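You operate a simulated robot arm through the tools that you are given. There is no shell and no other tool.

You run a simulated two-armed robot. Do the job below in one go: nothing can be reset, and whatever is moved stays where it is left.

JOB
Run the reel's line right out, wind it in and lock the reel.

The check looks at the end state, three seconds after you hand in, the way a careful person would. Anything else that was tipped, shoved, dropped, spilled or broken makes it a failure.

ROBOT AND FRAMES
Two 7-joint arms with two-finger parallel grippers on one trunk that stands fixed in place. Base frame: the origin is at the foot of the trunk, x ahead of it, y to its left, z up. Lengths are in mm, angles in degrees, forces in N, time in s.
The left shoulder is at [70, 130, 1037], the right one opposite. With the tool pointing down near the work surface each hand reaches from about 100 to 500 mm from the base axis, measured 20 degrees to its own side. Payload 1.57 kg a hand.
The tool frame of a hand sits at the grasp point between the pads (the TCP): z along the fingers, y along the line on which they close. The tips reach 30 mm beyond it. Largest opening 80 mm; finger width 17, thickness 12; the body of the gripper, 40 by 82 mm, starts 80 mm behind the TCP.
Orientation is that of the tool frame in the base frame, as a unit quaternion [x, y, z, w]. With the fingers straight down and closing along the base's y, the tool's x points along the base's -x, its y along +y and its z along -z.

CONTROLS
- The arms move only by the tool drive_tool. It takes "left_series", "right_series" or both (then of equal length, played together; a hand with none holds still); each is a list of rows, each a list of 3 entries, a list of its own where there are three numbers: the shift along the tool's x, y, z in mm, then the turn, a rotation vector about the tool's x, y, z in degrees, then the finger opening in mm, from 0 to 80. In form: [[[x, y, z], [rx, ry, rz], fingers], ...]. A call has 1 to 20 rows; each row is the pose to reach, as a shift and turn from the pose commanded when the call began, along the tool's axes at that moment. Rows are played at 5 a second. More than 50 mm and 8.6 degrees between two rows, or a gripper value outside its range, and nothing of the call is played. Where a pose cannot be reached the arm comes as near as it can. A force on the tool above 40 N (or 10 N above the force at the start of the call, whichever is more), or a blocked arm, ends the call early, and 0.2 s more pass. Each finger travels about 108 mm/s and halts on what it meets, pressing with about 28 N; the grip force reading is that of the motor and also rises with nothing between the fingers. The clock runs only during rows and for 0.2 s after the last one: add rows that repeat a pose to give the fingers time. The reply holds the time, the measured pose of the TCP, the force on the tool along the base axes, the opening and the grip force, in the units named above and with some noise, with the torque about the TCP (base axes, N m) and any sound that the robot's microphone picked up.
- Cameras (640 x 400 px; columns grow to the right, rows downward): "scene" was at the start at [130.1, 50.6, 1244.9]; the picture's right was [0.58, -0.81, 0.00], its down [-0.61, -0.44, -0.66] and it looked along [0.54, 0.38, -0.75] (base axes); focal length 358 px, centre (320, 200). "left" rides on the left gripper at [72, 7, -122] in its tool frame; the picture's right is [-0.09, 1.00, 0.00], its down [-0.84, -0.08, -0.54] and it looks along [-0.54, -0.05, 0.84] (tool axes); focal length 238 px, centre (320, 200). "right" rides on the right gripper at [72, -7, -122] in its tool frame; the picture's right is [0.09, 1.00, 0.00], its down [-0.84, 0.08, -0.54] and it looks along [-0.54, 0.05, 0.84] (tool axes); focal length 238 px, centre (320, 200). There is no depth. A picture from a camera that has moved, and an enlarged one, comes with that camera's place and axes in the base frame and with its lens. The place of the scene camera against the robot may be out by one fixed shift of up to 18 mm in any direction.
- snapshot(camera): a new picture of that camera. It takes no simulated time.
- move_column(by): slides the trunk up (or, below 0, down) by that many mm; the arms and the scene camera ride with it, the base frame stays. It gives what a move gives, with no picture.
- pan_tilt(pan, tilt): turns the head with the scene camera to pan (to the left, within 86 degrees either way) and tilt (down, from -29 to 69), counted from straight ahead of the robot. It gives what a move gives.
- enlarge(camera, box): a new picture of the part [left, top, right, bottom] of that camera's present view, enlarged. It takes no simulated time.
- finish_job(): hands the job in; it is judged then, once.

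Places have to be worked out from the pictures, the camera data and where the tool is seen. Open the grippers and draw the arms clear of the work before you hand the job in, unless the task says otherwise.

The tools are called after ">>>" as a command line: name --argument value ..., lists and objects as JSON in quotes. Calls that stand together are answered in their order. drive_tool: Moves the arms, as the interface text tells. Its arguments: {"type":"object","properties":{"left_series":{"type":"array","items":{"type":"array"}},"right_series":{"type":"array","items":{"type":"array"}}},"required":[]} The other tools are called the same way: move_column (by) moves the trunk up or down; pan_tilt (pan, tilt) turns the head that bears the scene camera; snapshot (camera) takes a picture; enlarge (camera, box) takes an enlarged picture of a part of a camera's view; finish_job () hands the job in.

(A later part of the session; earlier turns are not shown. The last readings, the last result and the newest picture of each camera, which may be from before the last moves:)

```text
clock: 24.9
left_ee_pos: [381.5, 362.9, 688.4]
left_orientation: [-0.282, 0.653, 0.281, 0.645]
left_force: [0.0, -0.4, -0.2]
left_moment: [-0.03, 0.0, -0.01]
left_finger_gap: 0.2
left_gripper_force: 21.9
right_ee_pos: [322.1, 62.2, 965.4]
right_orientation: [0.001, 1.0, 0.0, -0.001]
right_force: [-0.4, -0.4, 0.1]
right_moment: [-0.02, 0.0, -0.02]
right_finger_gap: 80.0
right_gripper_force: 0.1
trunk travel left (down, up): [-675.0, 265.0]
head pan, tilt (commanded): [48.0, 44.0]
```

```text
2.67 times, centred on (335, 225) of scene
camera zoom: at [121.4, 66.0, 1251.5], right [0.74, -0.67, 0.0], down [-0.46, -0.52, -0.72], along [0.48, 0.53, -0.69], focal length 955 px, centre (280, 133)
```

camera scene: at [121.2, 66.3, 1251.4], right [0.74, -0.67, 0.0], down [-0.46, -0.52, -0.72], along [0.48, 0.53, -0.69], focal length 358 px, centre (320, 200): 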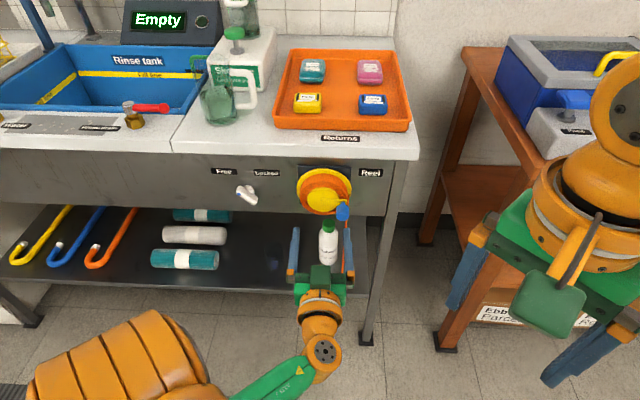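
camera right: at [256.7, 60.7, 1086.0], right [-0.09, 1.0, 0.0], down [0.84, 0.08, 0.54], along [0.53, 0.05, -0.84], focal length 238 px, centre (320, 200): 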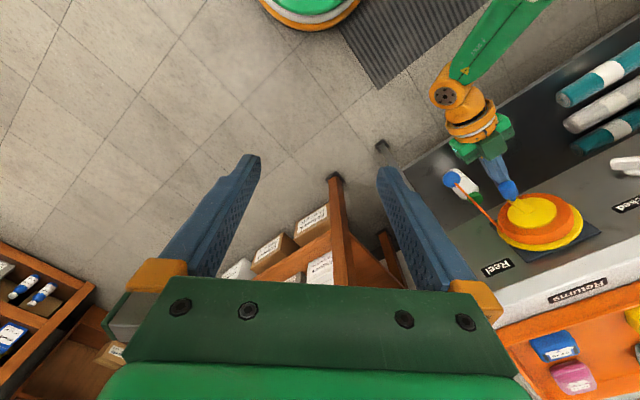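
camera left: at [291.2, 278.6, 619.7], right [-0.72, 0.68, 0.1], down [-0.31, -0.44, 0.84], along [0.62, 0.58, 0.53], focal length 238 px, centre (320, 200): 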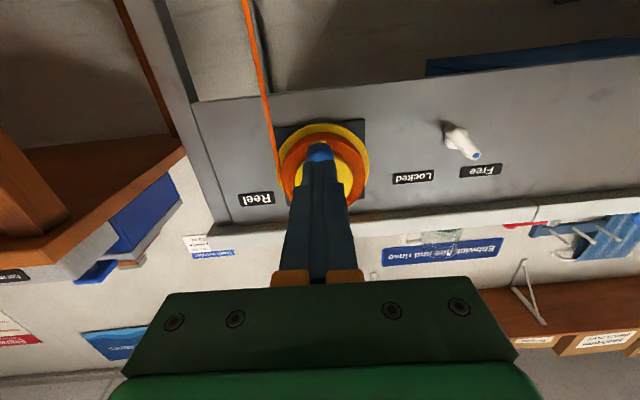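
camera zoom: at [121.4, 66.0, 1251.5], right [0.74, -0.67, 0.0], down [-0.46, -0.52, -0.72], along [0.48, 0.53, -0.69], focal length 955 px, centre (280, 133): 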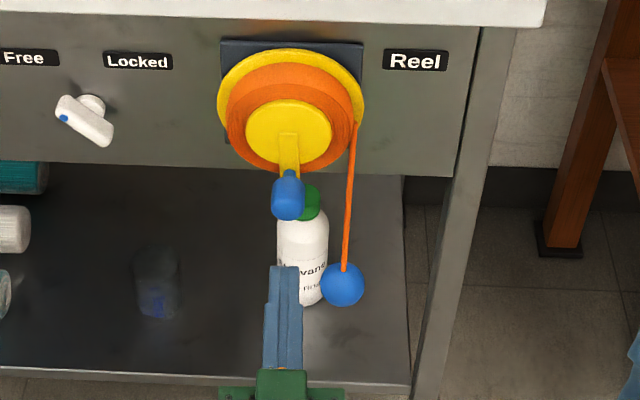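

The crank stands at the bottom and the ball rose by about 75 mm. Comparing scene images, a better circle is centre r≈34, z≈740, R≈37.5. I shift left of the reel for an unobstructed close view to confirm.

>>> drive_tool --left_series '[[[-3, 22, 2], [0, -0.3, 0], 0], [[-6, 44, 4], [0, -0.7, 0], 0], [[-10, 65, 5], [0, -0.7, 0], 0], [[-10, 65, 5], [0, -0.7, 0], 0]]'

>>> snapshot --camera "left"

>>> enlarge --camera "left" --box '[180, 60, 360, 200]'

```text
clock: 25.9
left_ee_pos: [338.0, 411.4, 698.1]
left_orientation: [-0.28, 0.65, 0.282, 0.648]
left_force: [0.2, 0.0, 0.0]
left_moment: [0.03, 0.04, 0.04]
left_finger_gap: 0.1
left_gripper_force: 21.3
right_ee_pos: [323.0, 62.3, 964.7]
right_orientation: [0.0, 1.0, 0.0, -0.001]
right_force: [-0.5, 0.4, -0.8]
right_moment: [-0.01, 0.0, 0.01]
right_finger_gap: 80.2
right_gripper_force: 0.0
trunk travel left (down, up): [-675.0, 265.0]
head pan, tilt (commanded): [48.0, 44.0]
```

```text
taken
camera left: at [248.8, 328.0, 627.4], right [-0.73, 0.68, 0.1], down [-0.31, -0.45, 0.84], along [0.61, 0.58, 0.54], focal length 238 px, centre (320, 200)
```

left: 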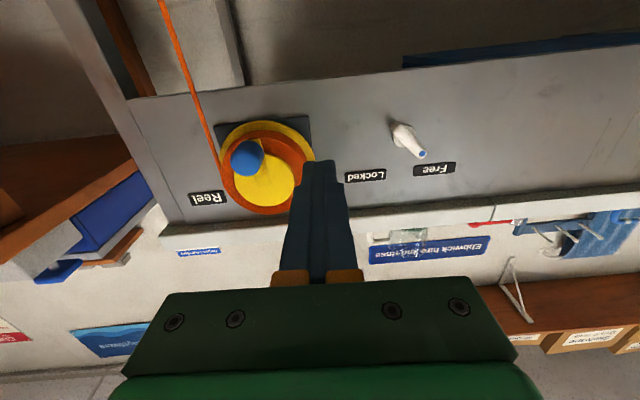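

```text
2.86 times, centred on (270, 130) of left
camera zoom: at [248.8, 328.0, 627.4], right [-0.73, 0.68, 0.1], down [-0.31, -0.45, 0.84], along [0.61, 0.58, 0.54], focal length 681 px, centre (463, 400)
```

zoom: 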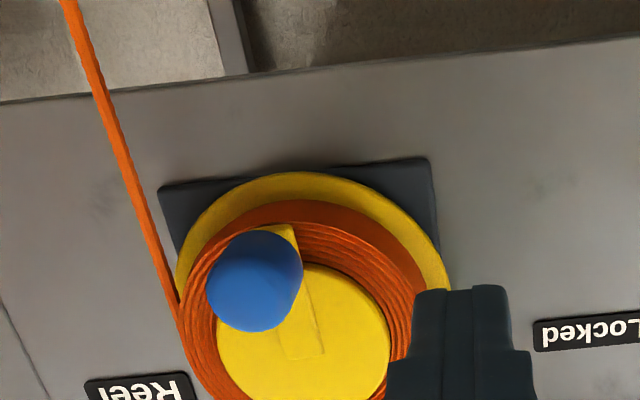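

From this view the knob is at about (r 31, z 704) and the hub centre at about (31, 744), so I'll use centre (32, 742), R≈39.5. I now place the closed fingers just left of the knob, tips at n≈621, ready to push it counter-clockwise (right, then up).

>>> drive_tool --left_series '[[[-6, -15, 5], [0, 0, 0], 0], [[-12, -31.3, 20], [0, 0, 0], 0], [[-12, -31.3, 40], [0, 0, 0], 0], [[-12, -31.3, 60], [0, 0, 0], 0], [[-12, -31.3, 60], [0, 0, 0], 0]]'

>>> snapshot --camera "left"

>>> enlarge --camera "scene" --box '[270, 150, 400, 300]'

```text
clock: 27.1
left_ee_pos: [399.5, 433.8, 707.6]
left_orientation: [-0.279, 0.65, 0.282, 0.648]
left_force: [-0.7, -0.4, -0.7]
left_moment: [-0.01, -0.02, -0.01]
left_finger_gap: 0.0
left_gripper_force: 21.4
right_ee_pos: [321.7, 62.1, 966.0]
right_orientation: [0.002, 1.0, -0.001, 0.0]
right_force: [-0.3, -0.5, 0.7]
right_moment: [-0.01, -0.01, -0.02]
right_finger_gap: 79.9
right_gripper_force: 0.1
trunk travel left (down, up): [-675.0, 265.0]
head pan, tilt (commanded): [48.0, 44.0]
```

```text
taken
camera left: at [311.4, 350.6, 637.4], right [-0.72, 0.68, 0.09], down [-0.31, -0.45, 0.84], along [0.61, 0.58, 0.54], focal length 238 px, centre (320, 200)
```

left: 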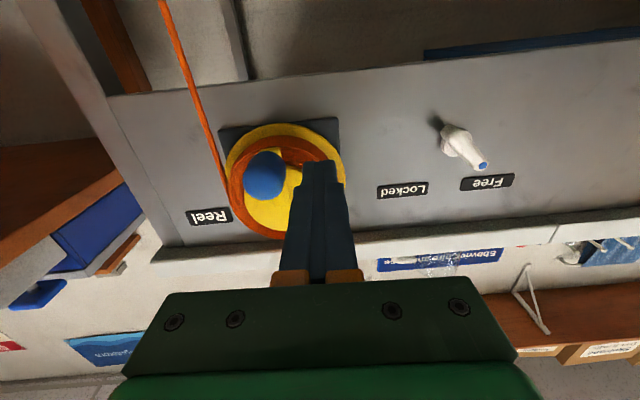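

```text
2.67 times, centred on (335, 225) of scene
camera zoom: at [121.3, 66.0, 1251.4], right [0.74, -0.67, 0.0], down [-0.46, -0.52, -0.72], along [0.48, 0.53, -0.69], focal length 955 px, centre (280, 133)
```

zoom: 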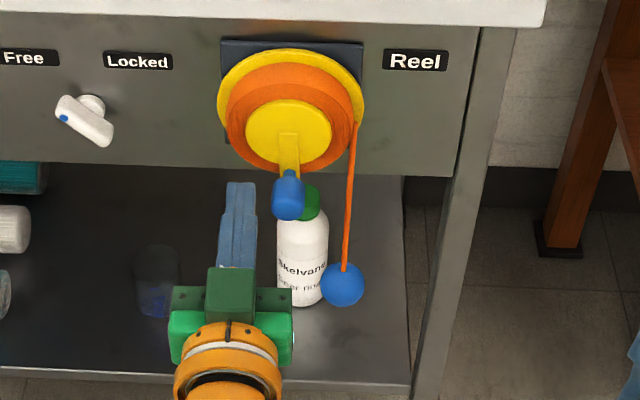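

The knob is 36 mm to the right of the fingers and about 3 mm lower, which fits the circle with centre (32, 743.5). I push it counter-clockwise through about 90°.

>>> drive_tool --left_series '[[[-3, -10.8, 0], [0, 0, 0], 0], [[0.7, -16.7, 0], [0, 0, 0], 0], [[3.3, -23.1, 0], [0, 0, 0], 0], [[4.7, -29.8, 0], [0, 0, 0], 0], [[4.9, -36.7, 0], [0, 0, 0], 0], [[4.0, -43.5, 0], [0, 0, 0], 0], [[1.9, -50.0, 0], [0, 0, 0], 0], [[-1.4, -56.1, 0], [0, 0, 0], 0], [[-5.6, -61.5, 0], [0, 0, 0], 0], [[-10.7, -66.1, 0], [0, 0, 0], 0], [[-10.7, -66.1, 0], [0, 0, 0], 0]]'

>>> snapshot --camera "left"

>>> enlarge --camera "scene" --box '[270, 150, 400, 300]'

```text
clock: 29.4
left_ee_pos: [449.4, 388.8, 720.6]
left_orientation: [-0.28, 0.649, 0.283, 0.648]
left_force: [0.1, 0.4, -1.2]
left_moment: [0.0, -0.01, 0.02]
left_finger_gap: 0.1
left_gripper_force: 21.6
right_ee_pos: [322.6, 64.0, 966.6]
right_orientation: [0.001, 1.0, 0.0, -0.001]
right_force: [0.2, 0.2, -0.8]
right_moment: [-0.02, 0.01, -0.02]
right_finger_gap: 79.9
right_gripper_force: 0.1
trunk travel left (down, up): [-675.0, 265.0]
head pan, tilt (commanded): [48.0, 44.0]
```

```text
taken
camera left: at [360.3, 304.8, 650.8], right [-0.73, 0.68, 0.09], down [-0.31, -0.45, 0.84], along [0.61, 0.58, 0.54], focal length 238 px, centre (320, 200)
```

left: 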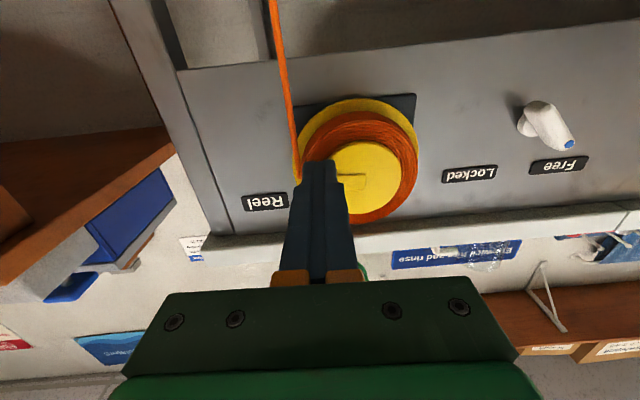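

```text
2.67 times, centred on (335, 225) of scene
camera zoom: at [121.5, 66.2, 1251.4], right [0.74, -0.67, 0.0], down [-0.46, -0.52, -0.72], along [0.48, 0.53, -0.69], focal length 955 px, centre (280, 133)
```

zoom: 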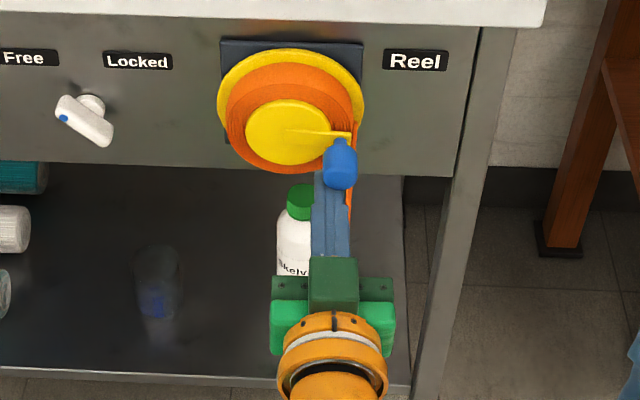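

Pushing works with almost no force, and the crank is back near its starting angle. I continue counter-clockwise for another 200°.

>>> drive_tool --left_series '[[[-5.87, -3.69, 0], [0, 0, 0], 0], [[-12.25, -6.27, 0], [0, 0, 0], 0], [[-18.99, -7.71, 0], [0, 0, 0], 0], [[-25.87, -7.95, 0], [0, 0, 0], 0], [[-32.69, -6.99, 0], [0, 0, 0], 0], [[-39.23, -4.86, 0], [0, 0, 0], 0], [[-45.31, -1.63, 0], [0, 0, 0], 0], [[-50.74, 2.61, 0], [0, 0, 0], 0], [[-55.35, 7.73, 0], [0, 0, 0], 0], [[-58.99, 13.57, 0], [0, 0, 0], 0], [[-61.57, 19.95, 0], [0, 0, 0], 0], [[-63.01, 26.69, 0], [0, 0, 0], 0], [[-63.25, 33.57, 0], [0, 0, 0], 0], [[-62.29, 40.39, 0], [0, 0, 0], 0], [[-60.16, 46.93, 0], [0, 0, 0], 0], [[-56.93, 53.01, 0], [0, 0, 0], 0], [[-52.69, 58.44, 0], [0, 0, 0], 0], [[-47.57, 63.04, 0], [0, 0, 0], 0], [[-41.73, 66.69, 0], [0, 0, 0], 0], [[-35.35, 69.27, 0], [0, 0, 0], 0]]'

>>> enlarge --camera "scene" --box '[240, 150, 420, 350]'

>>> snapshot --camera "left"

>>> snapshot --camera "right"

```text
clock: 32.0
left_ee_pos: [441.6, 397.3, 777.4]
left_orientation: [-0.272, 0.658, 0.274, 0.647]
left_force: [29.8, -21.4, -6.4]
left_moment: [0.07, 0.22, -0.72]
left_finger_gap: 0.1
left_gripper_force: 21.3
right_ee_pos: [330.0, 60.6, 962.0]
right_orientation: [0.0, 1.0, 0.002, -0.005]
right_force: [-0.6, -0.2, -0.1]
right_moment: [-0.02, -0.02, 0.0]
right_finger_gap: 80.0
right_gripper_force: 0.1
trunk travel left (down, up): [-675.0, 265.0]
head pan, tilt (commanded): [48.0, 44.0]
stopped in row 12 (left hand): the force on the tool passed its limit at 44 N (the readings are from after the stop); the commanded pose is now the measured one
```

```text
2.00 times, centred on (330, 250) of scene
camera zoom: at [132.6, 60.9, 1250.8], right [0.74, -0.67, -0.01], down [-0.47, -0.51, -0.72], along [0.48, 0.54, -0.7], focal length 716 px, centre (300, 100)
```

zoom: 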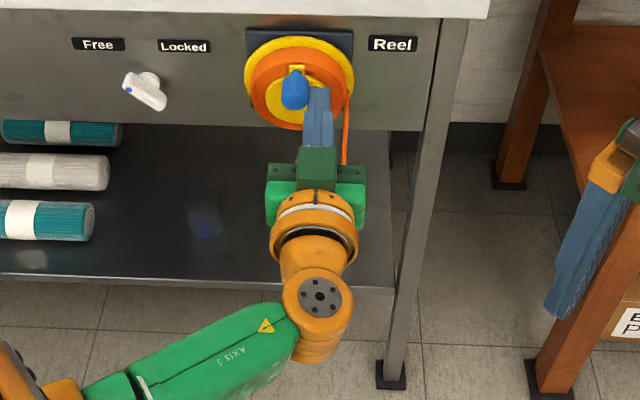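

```text
taken
camera left: at [350.9, 314.7, 708.2], right [-0.71, 0.7, 0.1], down [-0.31, -0.44, 0.84], along [0.63, 0.56, 0.53], focal length 238 px, centre (320, 200)
```

left: 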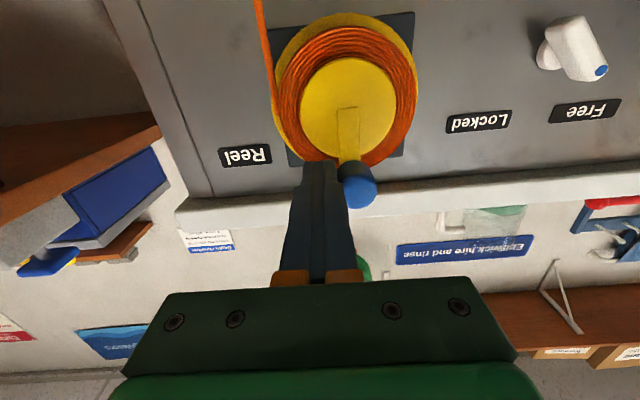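

```text
taken
camera right: at [260.9, 52.8, 1086.0], right [-0.09, 1.0, 0.01], down [0.84, 0.08, 0.53], along [0.53, 0.05, -0.85], focal length 238 px, centre (320, 200)
```

right: 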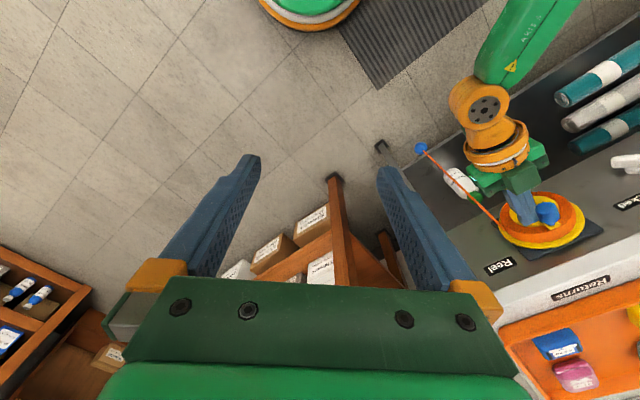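

The crank was blocked hard at the top (44 N, straight against the knob), which looks like the run-out stop. I ease the finger off to the right and look closely at the crank, line and ball.

>>> drive_tool --left_series '[[[0, -4, 0], [0, 0, 0], 0], [[4, -10, -10], [0, 0, 0], 0], [[4, -14, -30], [0, 0, 0], 0], [[4, -14, -60], [0, 0, 0], 0], [[4, -14, -60], [0, 0, 0], 0]]'

>>> enlarge --camera "right" --box '[380, 120, 620, 280]'

>>> enlarge --camera "scene" --box '[240, 150, 420, 350]'

>>> snapshot --camera "left"

```text
clock: 33.2
left_ee_pos: [404.0, 350.8, 775.3]
left_orientation: [-0.278, 0.654, 0.276, 0.647]
left_force: [-0.4, 0.7, -0.6]
left_moment: [0.02, -0.02, 0.0]
left_finger_gap: 0.0
left_gripper_force: 21.4
right_ee_pos: [322.0, 63.9, 966.2]
right_orientation: [0.0, 1.0, 0.0, -0.001]
right_force: [0.5, 0.7, 0.3]
right_moment: [-0.04, 0.01, 0.01]
right_finger_gap: 80.0
right_gripper_force: 0.2
trunk travel left (down, up): [-675.0, 265.0]
head pan, tilt (commanded): [48.0, 44.0]
```

```text
2.50 times, centred on (500, 200) of right
camera zoom: at [252.7, 56.5, 1087.7], right [-0.09, 1.0, 0.0], down [0.84, 0.08, 0.54], along [0.54, 0.05, -0.84], focal length 596 px, centre (-130, 200)
```

zoom: 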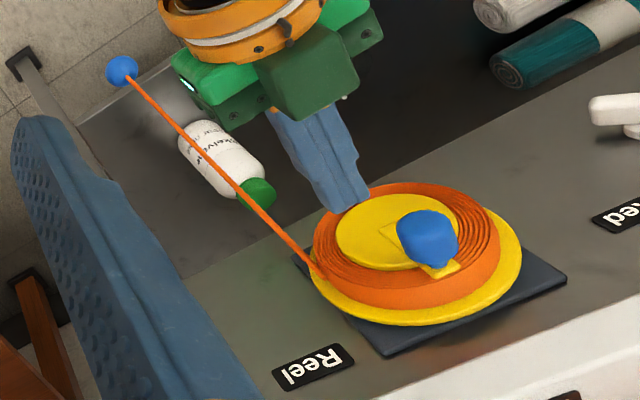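

```text
2.00 times, centred on (330, 250) of scene
camera zoom: at [121.7, 66.6, 1251.4], right [0.74, -0.67, 0.0], down [-0.46, -0.52, -0.72], along [0.48, 0.53, -0.7], focal length 716 px, centre (300, 100)
```

zoom: 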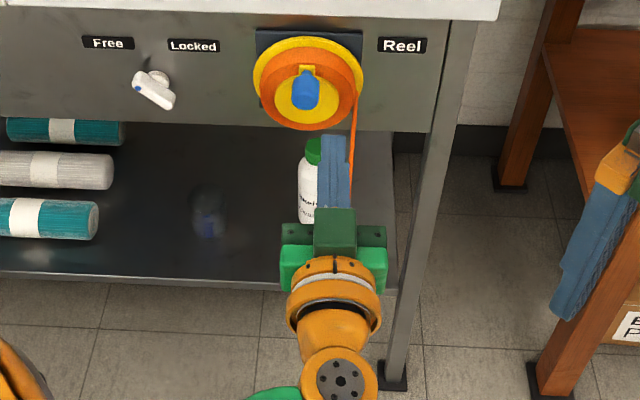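

```text
taken
camera left: at [314.2, 266.9, 705.5], right [-0.72, 0.69, 0.09], down [-0.31, -0.44, 0.84], along [0.62, 0.57, 0.53], focal length 238 px, centre (320, 200)
```

left: 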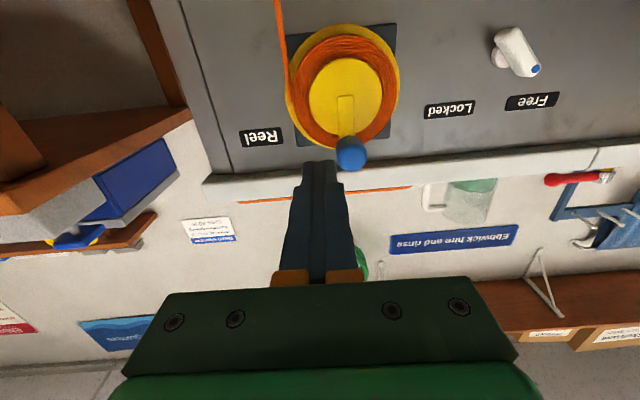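

The crank now rests straight up, about 90° past its starting angle, against a hard stop, and the line hangs at its longest. So the line is right out. Next I move the finger to the left of the knob to push it clockwise and wind in.

>>> drive_tool --left_series '[[[-1, 18, 0], [-0.3, -0.2, 0], 0], [[-2, 36, 0], [-0.6, -0.4, 0], 0], [[-2.7, 54, 0], [-0.87, -0.6, 0], 0], [[-2.5, 54.3, 20], [-0.87, -0.6, 0], 0], [[-2.3, 54.6, 40], [-0.87, -0.6, 0], 0], [[-2.1, 54.9, 58], [-0.87, -0.6, 0], 0], [[-2.1, 54.9, 58], [-0.87, -0.6, 0], 0]]'

>>> snapshot --camera "left"

>>> enlarge --camera "scene" --box '[240, 150, 420, 350]'

```text
clock: 34.8
left_ee_pos: [405.4, 431.2, 778.1]
left_orientation: [-0.282, 0.648, 0.283, 0.649]
left_force: [-0.4, -0.8, -0.8]
left_moment: [-0.01, 0.01, 0.05]
left_finger_gap: 0.0
left_gripper_force: 21.7
right_ee_pos: [322.4, 63.8, 965.8]
right_orientation: [0.0, 1.0, 0.0, -0.001]
right_force: [-0.2, 1.2, 0.7]
right_moment: [0.0, 0.02, 0.02]
right_finger_gap: 79.8
right_gripper_force: 0.1
trunk travel left (down, up): [-675.0, 265.0]
head pan, tilt (commanded): [48.0, 44.0]
```

```text
taken
camera left: at [316.6, 346.5, 706.0], right [-0.73, 0.68, 0.09], down [-0.31, -0.45, 0.84], along [0.61, 0.58, 0.54], focal length 238 px, centre (320, 200)
```

left: 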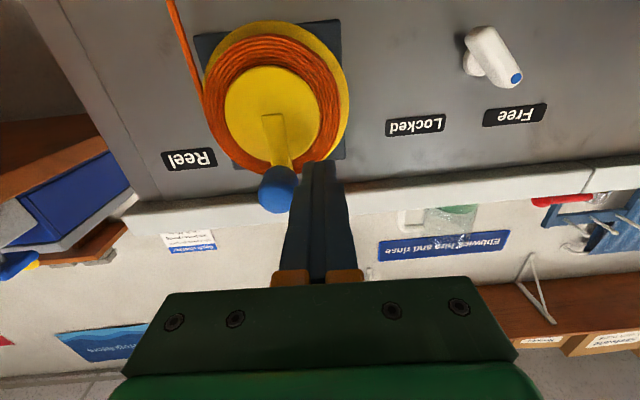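

```text
2.00 times, centred on (330, 250) of scene
camera zoom: at [121.3, 66.0, 1251.4], right [0.74, -0.67, 0.0], down [-0.46, -0.52, -0.72], along [0.48, 0.53, -0.69], focal length 716 px, centre (300, 100)
```

zoom: 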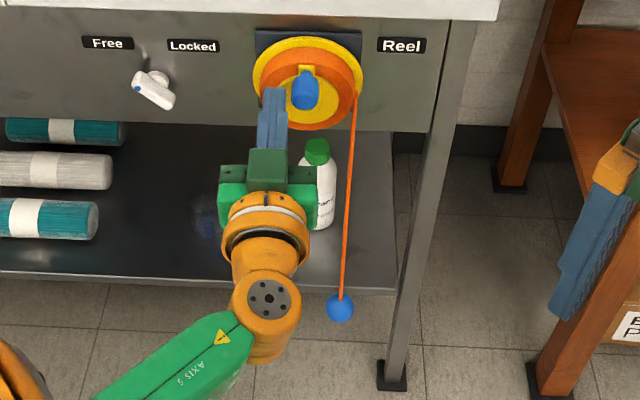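

The ball hangs about 110 mm lower than at the start, confirming full pay-out. Now I push the knob clockwise about 190° to wind in.

>>> drive_tool --left_series '[[[3.05, -5.7, 0], [0, 0, 0], 0], [[-0.6, -11.6, 0], [0, 0, 0], 0], [[-3.2, -17.95, 0], [0, 0, 0], 0], [[-4.6, -24.7, 0], [0, 0, 0], 0], [[-4.85, -31.6, 0], [0, 0, 0], 0], [[-3.9, -38.4, 0], [0, 0, 0], 0], [[-1.8, -44.9, 0], [0, 0, 0], 0], [[1.5, -51.0, 0], [0, 0, 0], 0], [[5.7, -56.4, 0], [0, 0, 0], 0], [[10.8, -61.0, 0], [0, 0, 0], 0], [[16.7, -64.7, 0], [0, 0, 0], 0], [[23.05, -67.3, 0], [0, 0, 0], 0], [[29.8, -68.7, 0], [0, 0, 0], 0], [[36.7, -68.95, 0], [0, 0, 0], 0], [[43.5, -68.0, 0], [0, 0, 0], 0], [[50.0, -65.9, 0], [0, 0, 0], 0], [[56.1, -62.6, 0], [0, 0, 0], 0], [[61.5, -58.4, 0], [0, 0, 0], 0], [[66.1, -53.3, 0], [0, 0, 0], 0], [[69.8, -47.4, 0], [0, 0, 0], 0]]'

>>> enlarge --camera "scene" --box '[240, 150, 420, 350]'

>>> snapshot --camera "left"

```text
clock: 39.0
left_ee_pos: [437.3, 398.4, 706.4]
left_orientation: [-0.281, 0.648, 0.282, 0.649]
left_force: [1.2, -0.6, 0.5]
left_moment: [0.02, -0.02, 0.0]
left_finger_gap: 0.0
left_gripper_force: 21.2
right_ee_pos: [322.4, 64.5, 964.4]
right_orientation: [-0.002, 1.0, 0.0, 0.0]
right_force: [-0.2, -0.6, 0.6]
right_moment: [0.01, -0.01, 0.01]
right_finger_gap: 80.0
right_gripper_force: 0.1
trunk travel left (down, up): [-675.0, 265.0]
head pan, tilt (commanded): [48.0, 44.0]
```

```text
2.00 times, centred on (330, 250) of scene
camera zoom: at [121.5, 65.9, 1251.4], right [0.74, -0.67, 0.0], down [-0.46, -0.52, -0.72], along [0.48, 0.53, -0.69], focal length 716 px, centre (300, 100)
```

zoom: 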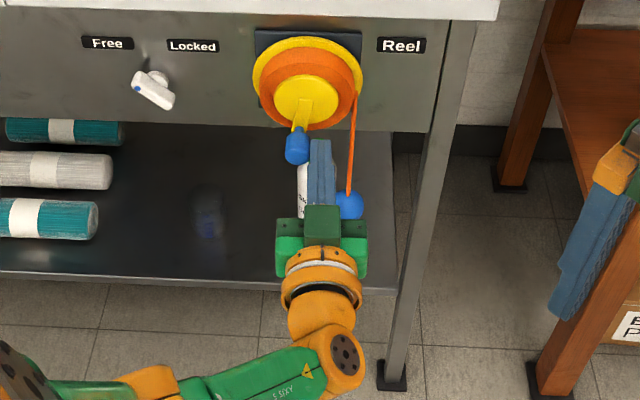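

```text
taken
camera left: at [348.3, 313.7, 635.8], right [-0.73, 0.68, 0.09], down [-0.31, -0.45, 0.84], along [0.61, 0.58, 0.54], focal length 238 px, centre (320, 200)
```

left: 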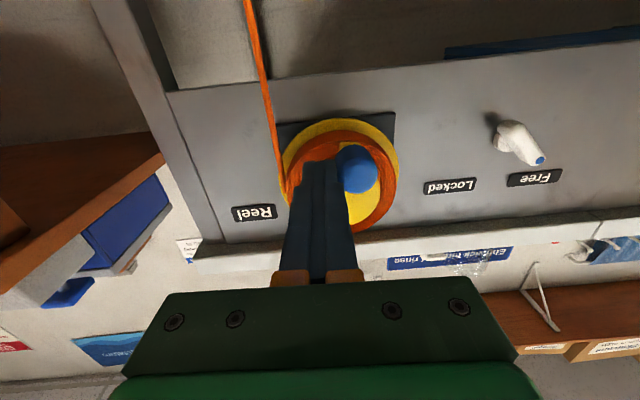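

The crank has gone just past the bottom and the ball is rising. I continue clockwise in a smaller stage, up the left side, and check the ball.

>>> drive_tool --left_series '[[[2.1, 5.95, 0], [0, 0, 0], 0], [[3.5, 12.7, 0], [0, 0, 0], 0], [[3.75, 19.6, 0], [0, 0, 0], 0], [[2.8, 26.4, 0], [0, 0, 0], 0], [[0.7, 32.9, 0], [0, 0, 0], 0], [[-2.6, 39.0, 0], [0, 0, 0], 0], [[-6.8, 44.4, 0], [0, 0, 0], 0], [[-11.9, 49.0, 0], [0, 0, 0], 0], [[-17.8, 52.7, 0], [0, 0, 0], 0], [[-24.15, 55.3, 0], [0, 0, 0], 0], [[-24.15, 55.3, 0], [0, 0, 0], 0]]'

>>> enlarge --camera "scene" --box '[240, 150, 420, 350]'

>>> snapshot --camera "left"

```text
clock: 41.4
left_ee_pos: [399.8, 433.0, 725.9]
left_orientation: [-0.281, 0.655, 0.279, 0.643]
left_force: [5.6, -1.3, -10.1]
left_moment: [-0.05, 0.1, -0.15]
left_finger_gap: 0.1
left_gripper_force: 21.4
right_ee_pos: [325.3, 64.9, 965.0]
right_orientation: [0.0, 1.0, -0.002, -0.002]
right_force: [-0.4, 0.3, 0.0]
right_moment: [0.0, -0.01, 0.01]
right_finger_gap: 80.0
right_gripper_force: 0.1
trunk travel left (down, up): [-675.0, 265.0]
head pan, tilt (commanded): [48.0, 44.0]
stopped in row 11 (left hand): the force on the tool passed its limit at 42 N (the readings are from after the stop); the commanded pose is now the measured one
```

```text
2.00 times, centred on (330, 250) of scene
camera zoom: at [126.0, 68.2, 1251.1], right [0.74, -0.67, 0.0], down [-0.47, -0.52, -0.72], along [0.48, 0.53, -0.7], focal length 716 px, centre (300, 100)
```

zoom: 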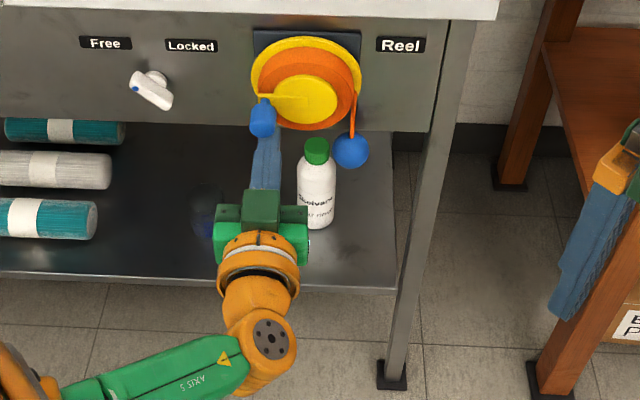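

```text
taken
camera left: at [310.0, 349.0, 656.0], right [-0.72, 0.68, 0.1], down [-0.3, -0.44, 0.85], along [0.62, 0.58, 0.52], focal length 238 px, centre (320, 200)
```

left: 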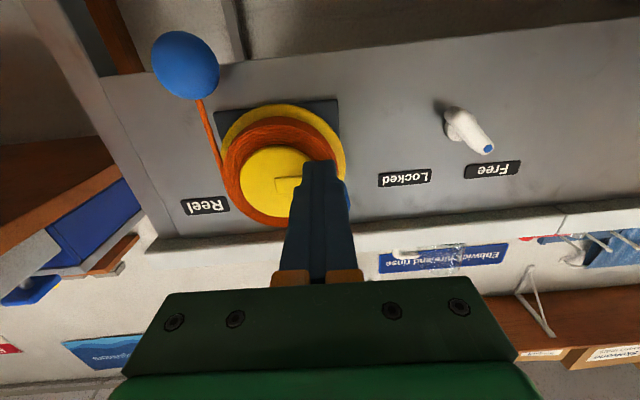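

The crank hit its other hard stop at about 180° (left) with the ball drawn up close under the reel, so the line is fully wound in. I ease the finger down off the knob, back out, and check.

>>> drive_tool --left_series '[[[5, 0, 0], [0, 0, 0], 0], [[9, 0, -10], [0, 0, 0], 0], [[9, 0, -35], [0, 0, 0], 0], [[9, 10, -60], [0, 0, 0], 0], [[9, 40, -60], [0, 0, 0], 0], [[9, 70, -60], [0, 0, 0], 0], [[9, 70, -60], [0, 0, 0], 0]]'

>>> enlarge --camera "scene" --box '[200, 140, 380, 260]'

>>> snapshot --camera "left"

```text
clock: 43.0
left_ee_pos: [304.0, 441.1, 719.6]
left_orientation: [-0.281, 0.653, 0.28, 0.645]
left_force: [-0.4, 0.1, 0.1]
left_moment: [-0.01, -0.01, 0.04]
left_finger_gap: 0.0
left_gripper_force: 21.1
right_ee_pos: [321.5, 63.1, 965.5]
right_orientation: [-0.001, 1.0, 0.0, -0.001]
right_force: [0.4, -0.1, 0.3]
right_moment: [-0.01, 0.01, -0.03]
right_finger_gap: 79.8
right_gripper_force: 0.0
trunk travel left (down, up): [-675.0, 265.0]
head pan, tilt (commanded): [48.0, 44.0]
```

```text
3.33 times, centred on (290, 200) of scene
camera zoom: at [121.7, 65.8, 1251.4], right [0.74, -0.67, 0.0], down [-0.47, -0.52, -0.72], along [0.48, 0.53, -0.69], focal length 1194 px, centre (420, 200)
```

zoom: 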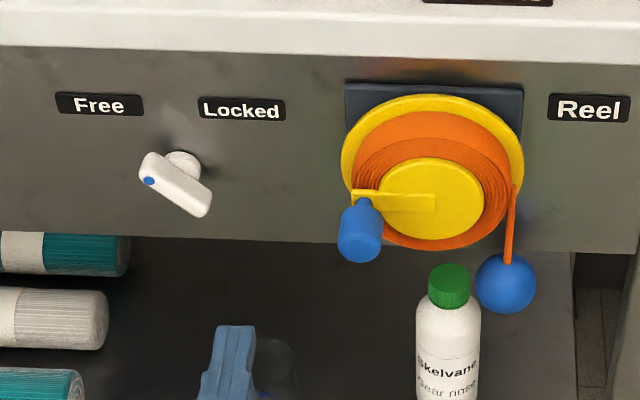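

```text
taken
camera left: at [214.3, 355.5, 649.7], right [-0.73, 0.68, 0.1], down [-0.31, -0.44, 0.84], along [0.62, 0.58, 0.53], focal length 238 px, centre (320, 200)
```

left: 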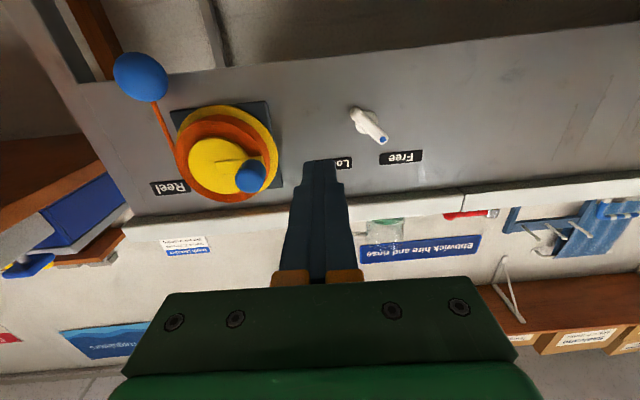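

The reel stayed wound with the crank at the left and the ball tucked up under it. Now for the lock: I move to its left with the closed fingers rolled 45°, to push the bar's dot end clockwise over to "Locked".

>>> drive_tool --left_series '[[[-0.5, 14, 8], [0, -0.1, 7.5], 0], [[-1, 28, 18], [-0.1, -0.2, 15], 0], [[-1.5, 42, 30], [-0.13, -0.3, 22.5], 0], [[-2.2, 56, 44], [-0.17, -0.4, 30], 0], [[-2.8, 70, 58], [-0.2, -0.5, 37.5], 0], [[-3.2, 83, 70], [-0.26, -0.62, 45], 0], [[-3.2, 83, 70], [-0.26, -0.62, 45], 0]]'

>>> snapshot --camera "left"

>>> enlarge --camera "left" --box '[230, 60, 410, 200]'

>>> enlarge --camera "scene" --box '[180, 150, 320, 240]'

```text
clock: 44.6
left_ee_pos: [292.4, 545.4, 721.4]
left_orientation: [-0.009, 0.706, 0.51, 0.491]
left_force: [-0.5, -0.8, 0.4]
left_moment: [0.01, 0.04, -0.01]
left_finger_gap: 0.0
left_gripper_force: 21.1
right_ee_pos: [322.3, 63.4, 965.6]
right_orientation: [-0.001, 1.0, 0.0, -0.001]
right_force: [0.5, 0.5, -0.4]
right_moment: [0.02, -0.02, -0.02]
right_finger_gap: 80.0
right_gripper_force: 0.1
trunk travel left (down, up): [-675.0, 265.0]
head pan, tilt (commanded): [48.0, 44.0]
```

```text
taken
camera left: at [167.7, 495.5, 675.4], right [-0.46, 0.43, 0.77], down [0.1, -0.84, 0.53], along [0.88, 0.33, 0.35], focal length 238 px, centre (320, 200)
```

left: 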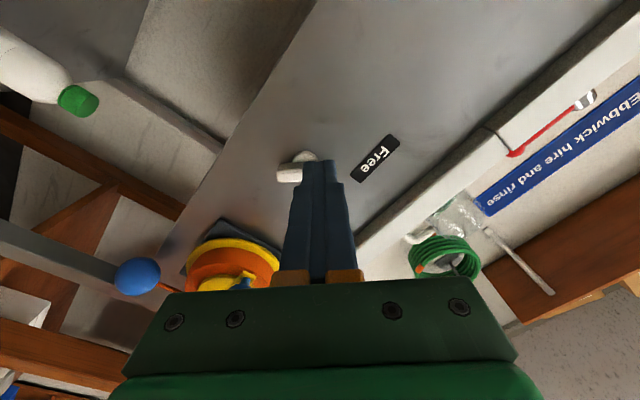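

```text
2.86 times, centred on (320, 130) of left
camera zoom: at [167.7, 495.5, 675.4], right [-0.46, 0.43, 0.77], down [0.1, -0.84, 0.53], along [0.88, 0.33, 0.35], focal length 681 px, centre (320, 400)
```

zoom: 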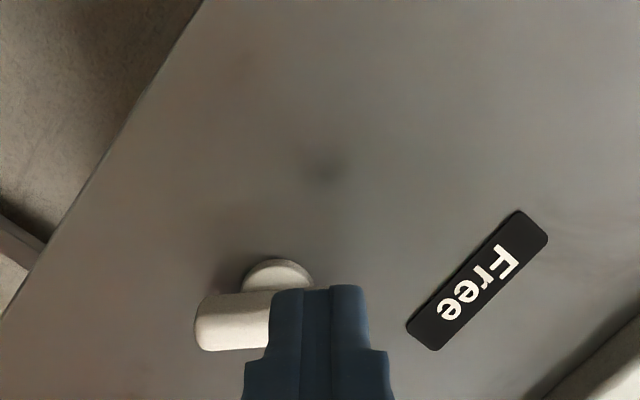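

```text
4.44 times, centred on (250, 195) of scene
camera zoom: at [121.4, 66.0, 1251.4], right [0.74, -0.67, 0.0], down [-0.46, -0.52, -0.72], along [0.48, 0.53, -0.69], focal length 1592 px, centre (631, 222)
```

zoom: 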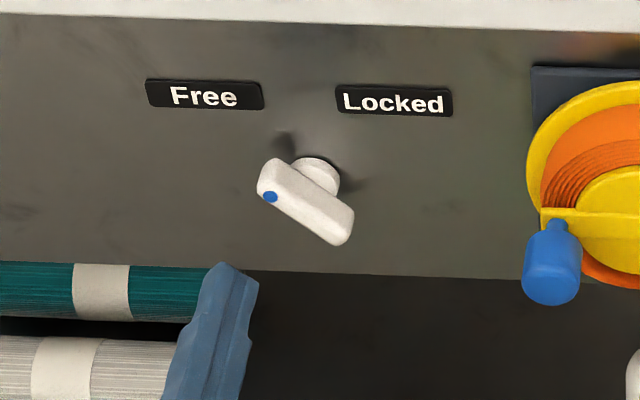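

From this view the pivot is 25 mm right of and 3 mm above the fingertips' axis, matching my estimate of (−133, 724), with about 5 mm clearance beside the bar. I advance 54 mm to set the fingertips alongside it.

>>> drive_tool --left_series '[[[0, 0, 20], [0, 0, 0], 0], [[0, 0, 40], [0, 0, 0], 0], [[0, 0, 54], [0, 0, 0], 0], [[0, 0, 54], [0, 0, 0], 0]]'

>>> enlarge --camera "left" --box '[230, 80, 410, 220]'

>>> enlarge --camera "scene" --box '[180, 150, 320, 240]'

```text
clock: 45.6
left_ee_pos: [330.0, 585.0, 721.4]
left_orientation: [-0.01, 0.706, 0.508, 0.492]
left_force: [0.7, -0.1, 0.2]
left_moment: [0.02, 0.02, -0.02]
left_finger_gap: 0.0
left_gripper_force: 21.5
right_ee_pos: [321.9, 63.4, 964.8]
right_orientation: [-0.001, 1.0, 0.001, -0.001]
right_force: [-0.1, -0.3, -0.1]
right_moment: [-0.02, 0.0, -0.01]
right_finger_gap: 80.2
right_gripper_force: 0.1
trunk travel left (down, up): [-675.0, 265.0]
head pan, tilt (commanded): [48.0, 44.0]
```

```text
2.86 times, centred on (320, 150) of left
camera zoom: at [205.7, 534.7, 675.7], right [-0.47, 0.44, 0.77], down [0.1, -0.84, 0.53], along [0.88, 0.33, 0.35], focal length 681 px, centre (320, 343)
```

zoom: 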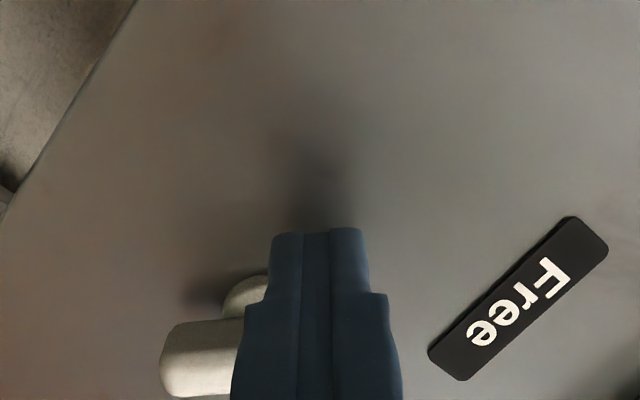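

```text
4.44 times, centred on (250, 195) of scene
camera zoom: at [121.2, 66.1, 1251.4], right [0.74, -0.67, 0.0], down [-0.46, -0.52, -0.72], along [0.48, 0.53, -0.69], focal length 1592 px, centre (631, 222)
```

zoom: 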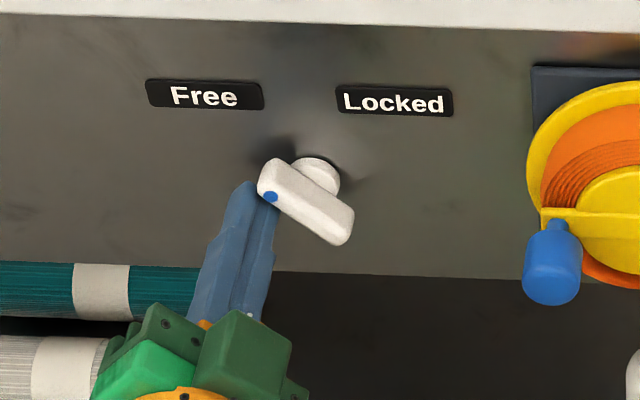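

The fingertips are now beside the dot end of the bar with no contact. I push it clockwise along the computed arc to about the vertical.

>>> drive_tool --left_series '[[[-4.7, -1.0, 0], [0, 0, 0], 0], [[-5.6, 1.8, 0], [0, 0, 0], 0], [[-7.4, 4.5, 0], [0, 0, 0], 0], [[-10.0, 7.1, 0], [0, 0, 0], 0], [[-13.5, 9.0, 0], [0, 0, 0], 0], [[-17.7, 10.0, 0], [0, 0, 0], 0], [[-17.7, 10.0, 0], [0, 0, 0], 0]]'

>>> enlarge --camera "left" --box '[230, 80, 410, 220]'

>>> enlarge --camera "scene" --box '[180, 150, 320, 240]'

```text
clock: 47.2
left_ee_pos: [332.6, 581.6, 743.5]
left_orientation: [-0.01, 0.706, 0.509, 0.492]
left_force: [-0.4, 0.0, -0.4]
left_moment: [0.02, -0.01, -0.01]
left_finger_gap: 0.0
left_gripper_force: 20.7
right_ee_pos: [321.9, 64.0, 966.3]
right_orientation: [-0.001, 1.0, 0.001, -0.001]
right_force: [-0.7, 0.3, -0.1]
right_moment: [-0.01, 0.04, -0.02]
right_finger_gap: 80.0
right_gripper_force: 0.1
trunk travel left (down, up): [-675.0, 265.0]
head pan, tilt (commanded): [48.0, 44.0]
```

```text
2.86 times, centred on (320, 150) of left
camera zoom: at [208.9, 530.4, 698.0], right [-0.47, 0.43, 0.77], down [0.1, -0.84, 0.53], along [0.88, 0.33, 0.35], focal length 681 px, centre (320, 343)
```

zoom: 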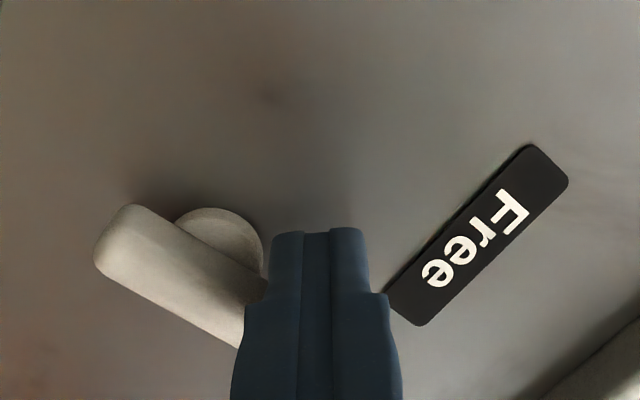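

```text
4.44 times, centred on (250, 195) of scene
camera zoom: at [121.4, 66.4, 1251.4], right [0.74, -0.67, 0.0], down [-0.46, -0.52, -0.72], along [0.48, 0.53, -0.69], focal length 1592 px, centre (631, 222)
```

zoom: 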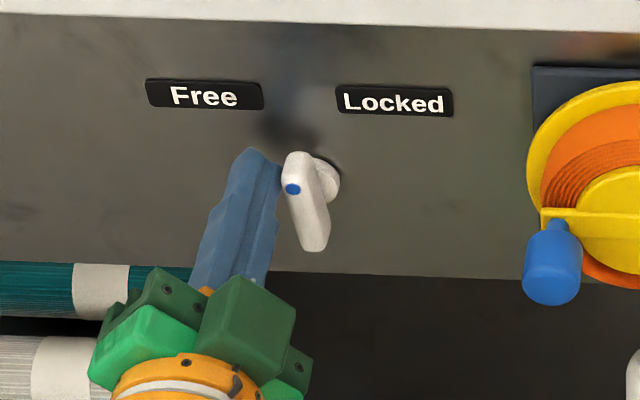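

The bar has swung past halfway (about 100°) with negligible force. I carry on the arc toward Locked.

>>> drive_tool --left_series '[[[-4.5, 0, 0], [0, 0, 0], 0], [[-9.1, -1.2, 0], [0, 0, 0], 0], [[-13, -3.6, 0], [0, 0, 0], 0], [[-16, -7.2, 0], [0, 0, 0], 0], [[-16, -9.5, 0], [0, 0, 0], 0], [[-16, -11, 0], [0, 0, 0], 0], [[-16, -11, 0], [0, 0, 0], 0]]'

>>> enlarge --camera "left" --box '[230, 80, 410, 220]'

>>> enlarge --camera "scene" --box '[180, 150, 320, 240]'

```text
clock: 48.8
left_ee_pos: [346.0, 568.8, 745.7]
left_orientation: [-0.011, 0.706, 0.509, 0.492]
left_force: [0.1, 3.6, 3.9]
left_moment: [0.01, -0.06, 0.01]
left_finger_gap: 0.0
left_gripper_force: 20.8
right_ee_pos: [321.1, 63.2, 965.2]
right_orientation: [0.0, 1.0, -0.001, 0.0]
right_force: [0.1, 0.9, -0.1]
right_moment: [-0.02, -0.03, -0.03]
right_finger_gap: 79.9
right_gripper_force: 0.0
trunk travel left (down, up): [-675.0, 265.0]
head pan, tilt (commanded): [48.0, 44.0]
```

```text
2.86 times, centred on (320, 150) of left
camera zoom: at [222.2, 517.6, 700.9], right [-0.47, 0.43, 0.77], down [0.1, -0.84, 0.53], along [0.88, 0.33, 0.35], focal length 681 px, centre (320, 343)
```

zoom: 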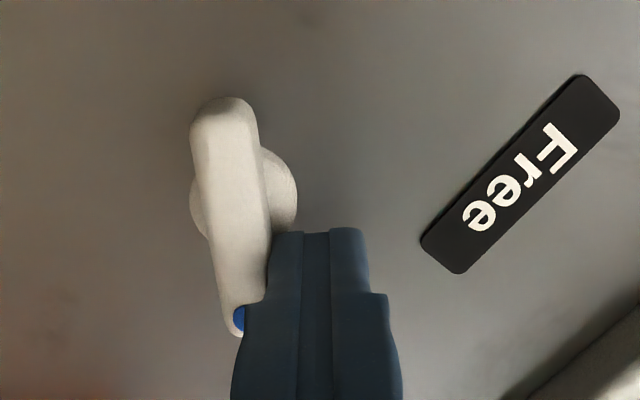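

```text
4.44 times, centred on (250, 195) of scene
camera zoom: at [120.6, 66.1, 1251.6], right [0.74, -0.67, 0.0], down [-0.46, -0.52, -0.72], along [0.48, 0.53, -0.69], focal length 1592 px, centre (631, 222)
```

zoom: 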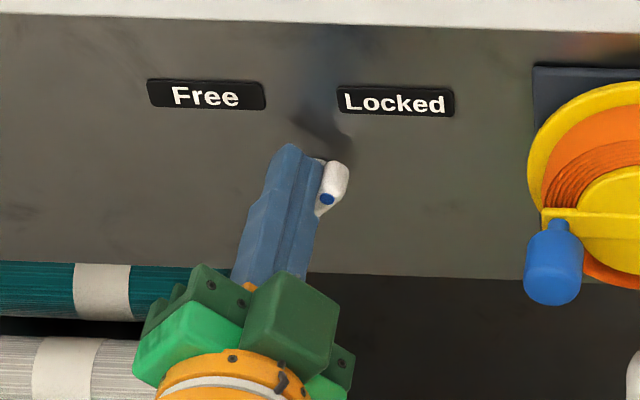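

The dot is back at its original Locked place and the finger feels about 5 N of push-back. I press 3 mm further to make sure the bar is fully against its Locked stop.

>>> drive_tool --left_series '[[[0, -1, 0], [0, 0, 0], 0], [[0, -2, 0], [0, 0, 0], 0], [[0, -3.5, 0], [0, 0, 0], 0], [[0, -5, 0], [0, 0, 0], 0], [[0, -5, 0], [0, 0, 0], 0]]'

>>> enlarge --camera "left" --box '[230, 80, 410, 220]'

```text
clock: 50.0
left_ee_pos: [346.2, 566.6, 746.1]
left_orientation: [-0.013, 0.702, 0.512, 0.494]
left_force: [-3.2, 26.0, 24.9]
left_moment: [0.5, -0.21, 0.29]
left_finger_gap: 0.0
left_gripper_force: 21.5
right_ee_pos: [318.4, 63.7, 967.9]
right_orientation: [-0.001, 1.0, 0.0, 0.002]
right_force: [0.7, 0.2, 0.2]
right_moment: [-0.01, 0.0, 0.01]
right_finger_gap: 80.1
right_gripper_force: 0.1
trunk travel left (down, up): [-675.0, 265.0]
head pan, tilt (commanded): [48.0, 44.0]
```

```text
2.86 times, centred on (320, 150) of left
camera zoom: at [222.4, 517.0, 699.2], right [-0.47, 0.43, 0.77], down [0.1, -0.84, 0.53], along [0.87, 0.33, 0.36], focal length 681 px, centre (320, 343)
```

zoom: 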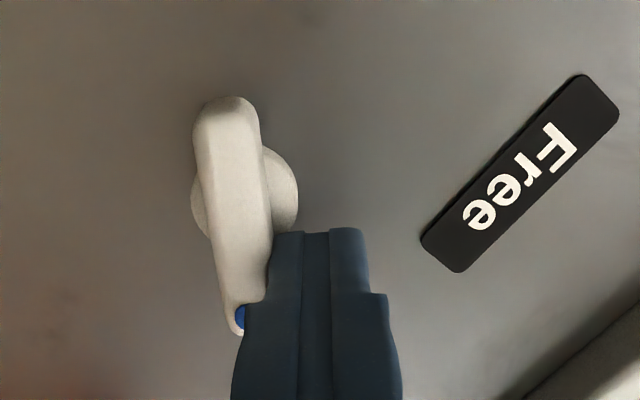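

The bar is hard against its Locked stop (36 N with no further motion). I back the finger off up-left, then straight out from the panel.

>>> drive_tool --left_series '[[[0, 6, 0], [0, 0, 0], 0], [[0, 14, 0], [0, 0, 0], 0], [[0, 14, -30], [0, 0, 0], 0], [[0, 14, -70], [0, 0, 0], 0], [[10, 14, -110], [0, 0, 0], 0], [[10, 14, -110], [0, 0, 0], 0]]'

>>> enlarge --camera "scene" --box '[180, 140, 380, 265]'

>>> snapshot --camera "left"

>>> snapshot --camera "scene"

```text
clock: 51.4
left_ee_pos: [260.4, 497.7, 743.2]
left_orientation: [-0.01, 0.707, 0.509, 0.491]
left_force: [-0.3, -0.6, -0.5]
left_moment: [0.0, 0.02, -0.05]
left_finger_gap: 0.2
left_gripper_force: 21.2
right_ee_pos: [322.5, 64.7, 964.2]
right_orientation: [-0.001, 1.0, 0.0, 0.0]
right_force: [0.4, 0.8, -0.6]
right_moment: [-0.01, -0.02, 0.0]
right_finger_gap: 79.9
right_gripper_force: 0.1
trunk travel left (down, up): [-675.0, 265.0]
head pan, tilt (commanded): [48.0, 44.0]
```

```text
3.20 times, centred on (280, 202) of scene
camera zoom: at [121.8, 66.4, 1251.4], right [0.74, -0.67, 0.0], down [-0.47, -0.52, -0.72], along [0.48, 0.53, -0.7], focal length 1146 px, centre (448, 192)
```

zoom: 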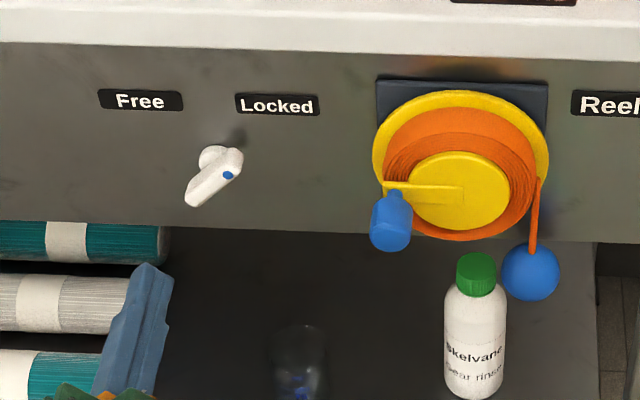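

```text
taken
camera left: at [136.9, 446.4, 697.9], right [-0.47, 0.43, 0.77], down [0.1, -0.84, 0.53], along [0.88, 0.33, 0.35], focal length 238 px, centre (320, 200)
```

left: 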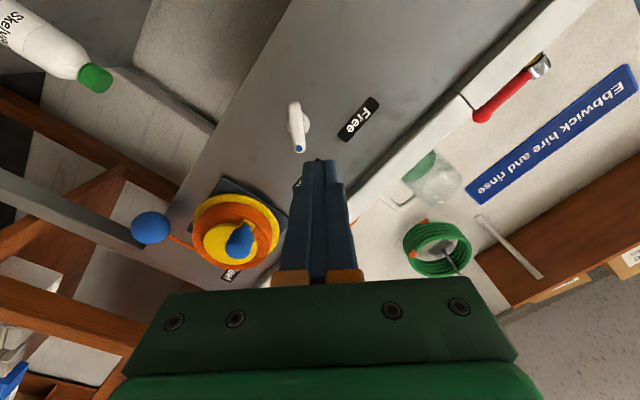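

```text
taken
camera scene: at [121.8, 66.4, 1251.4], right [0.74, -0.67, 0.0], down [-0.47, -0.52, -0.72], along [0.48, 0.53, -0.7], focal length 358 px, centre (320, 200)
```

scene: 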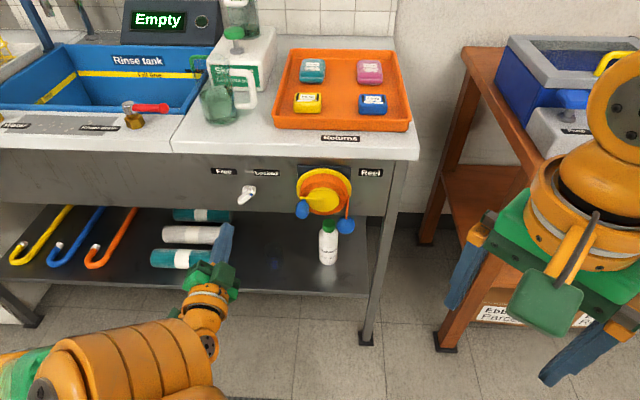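

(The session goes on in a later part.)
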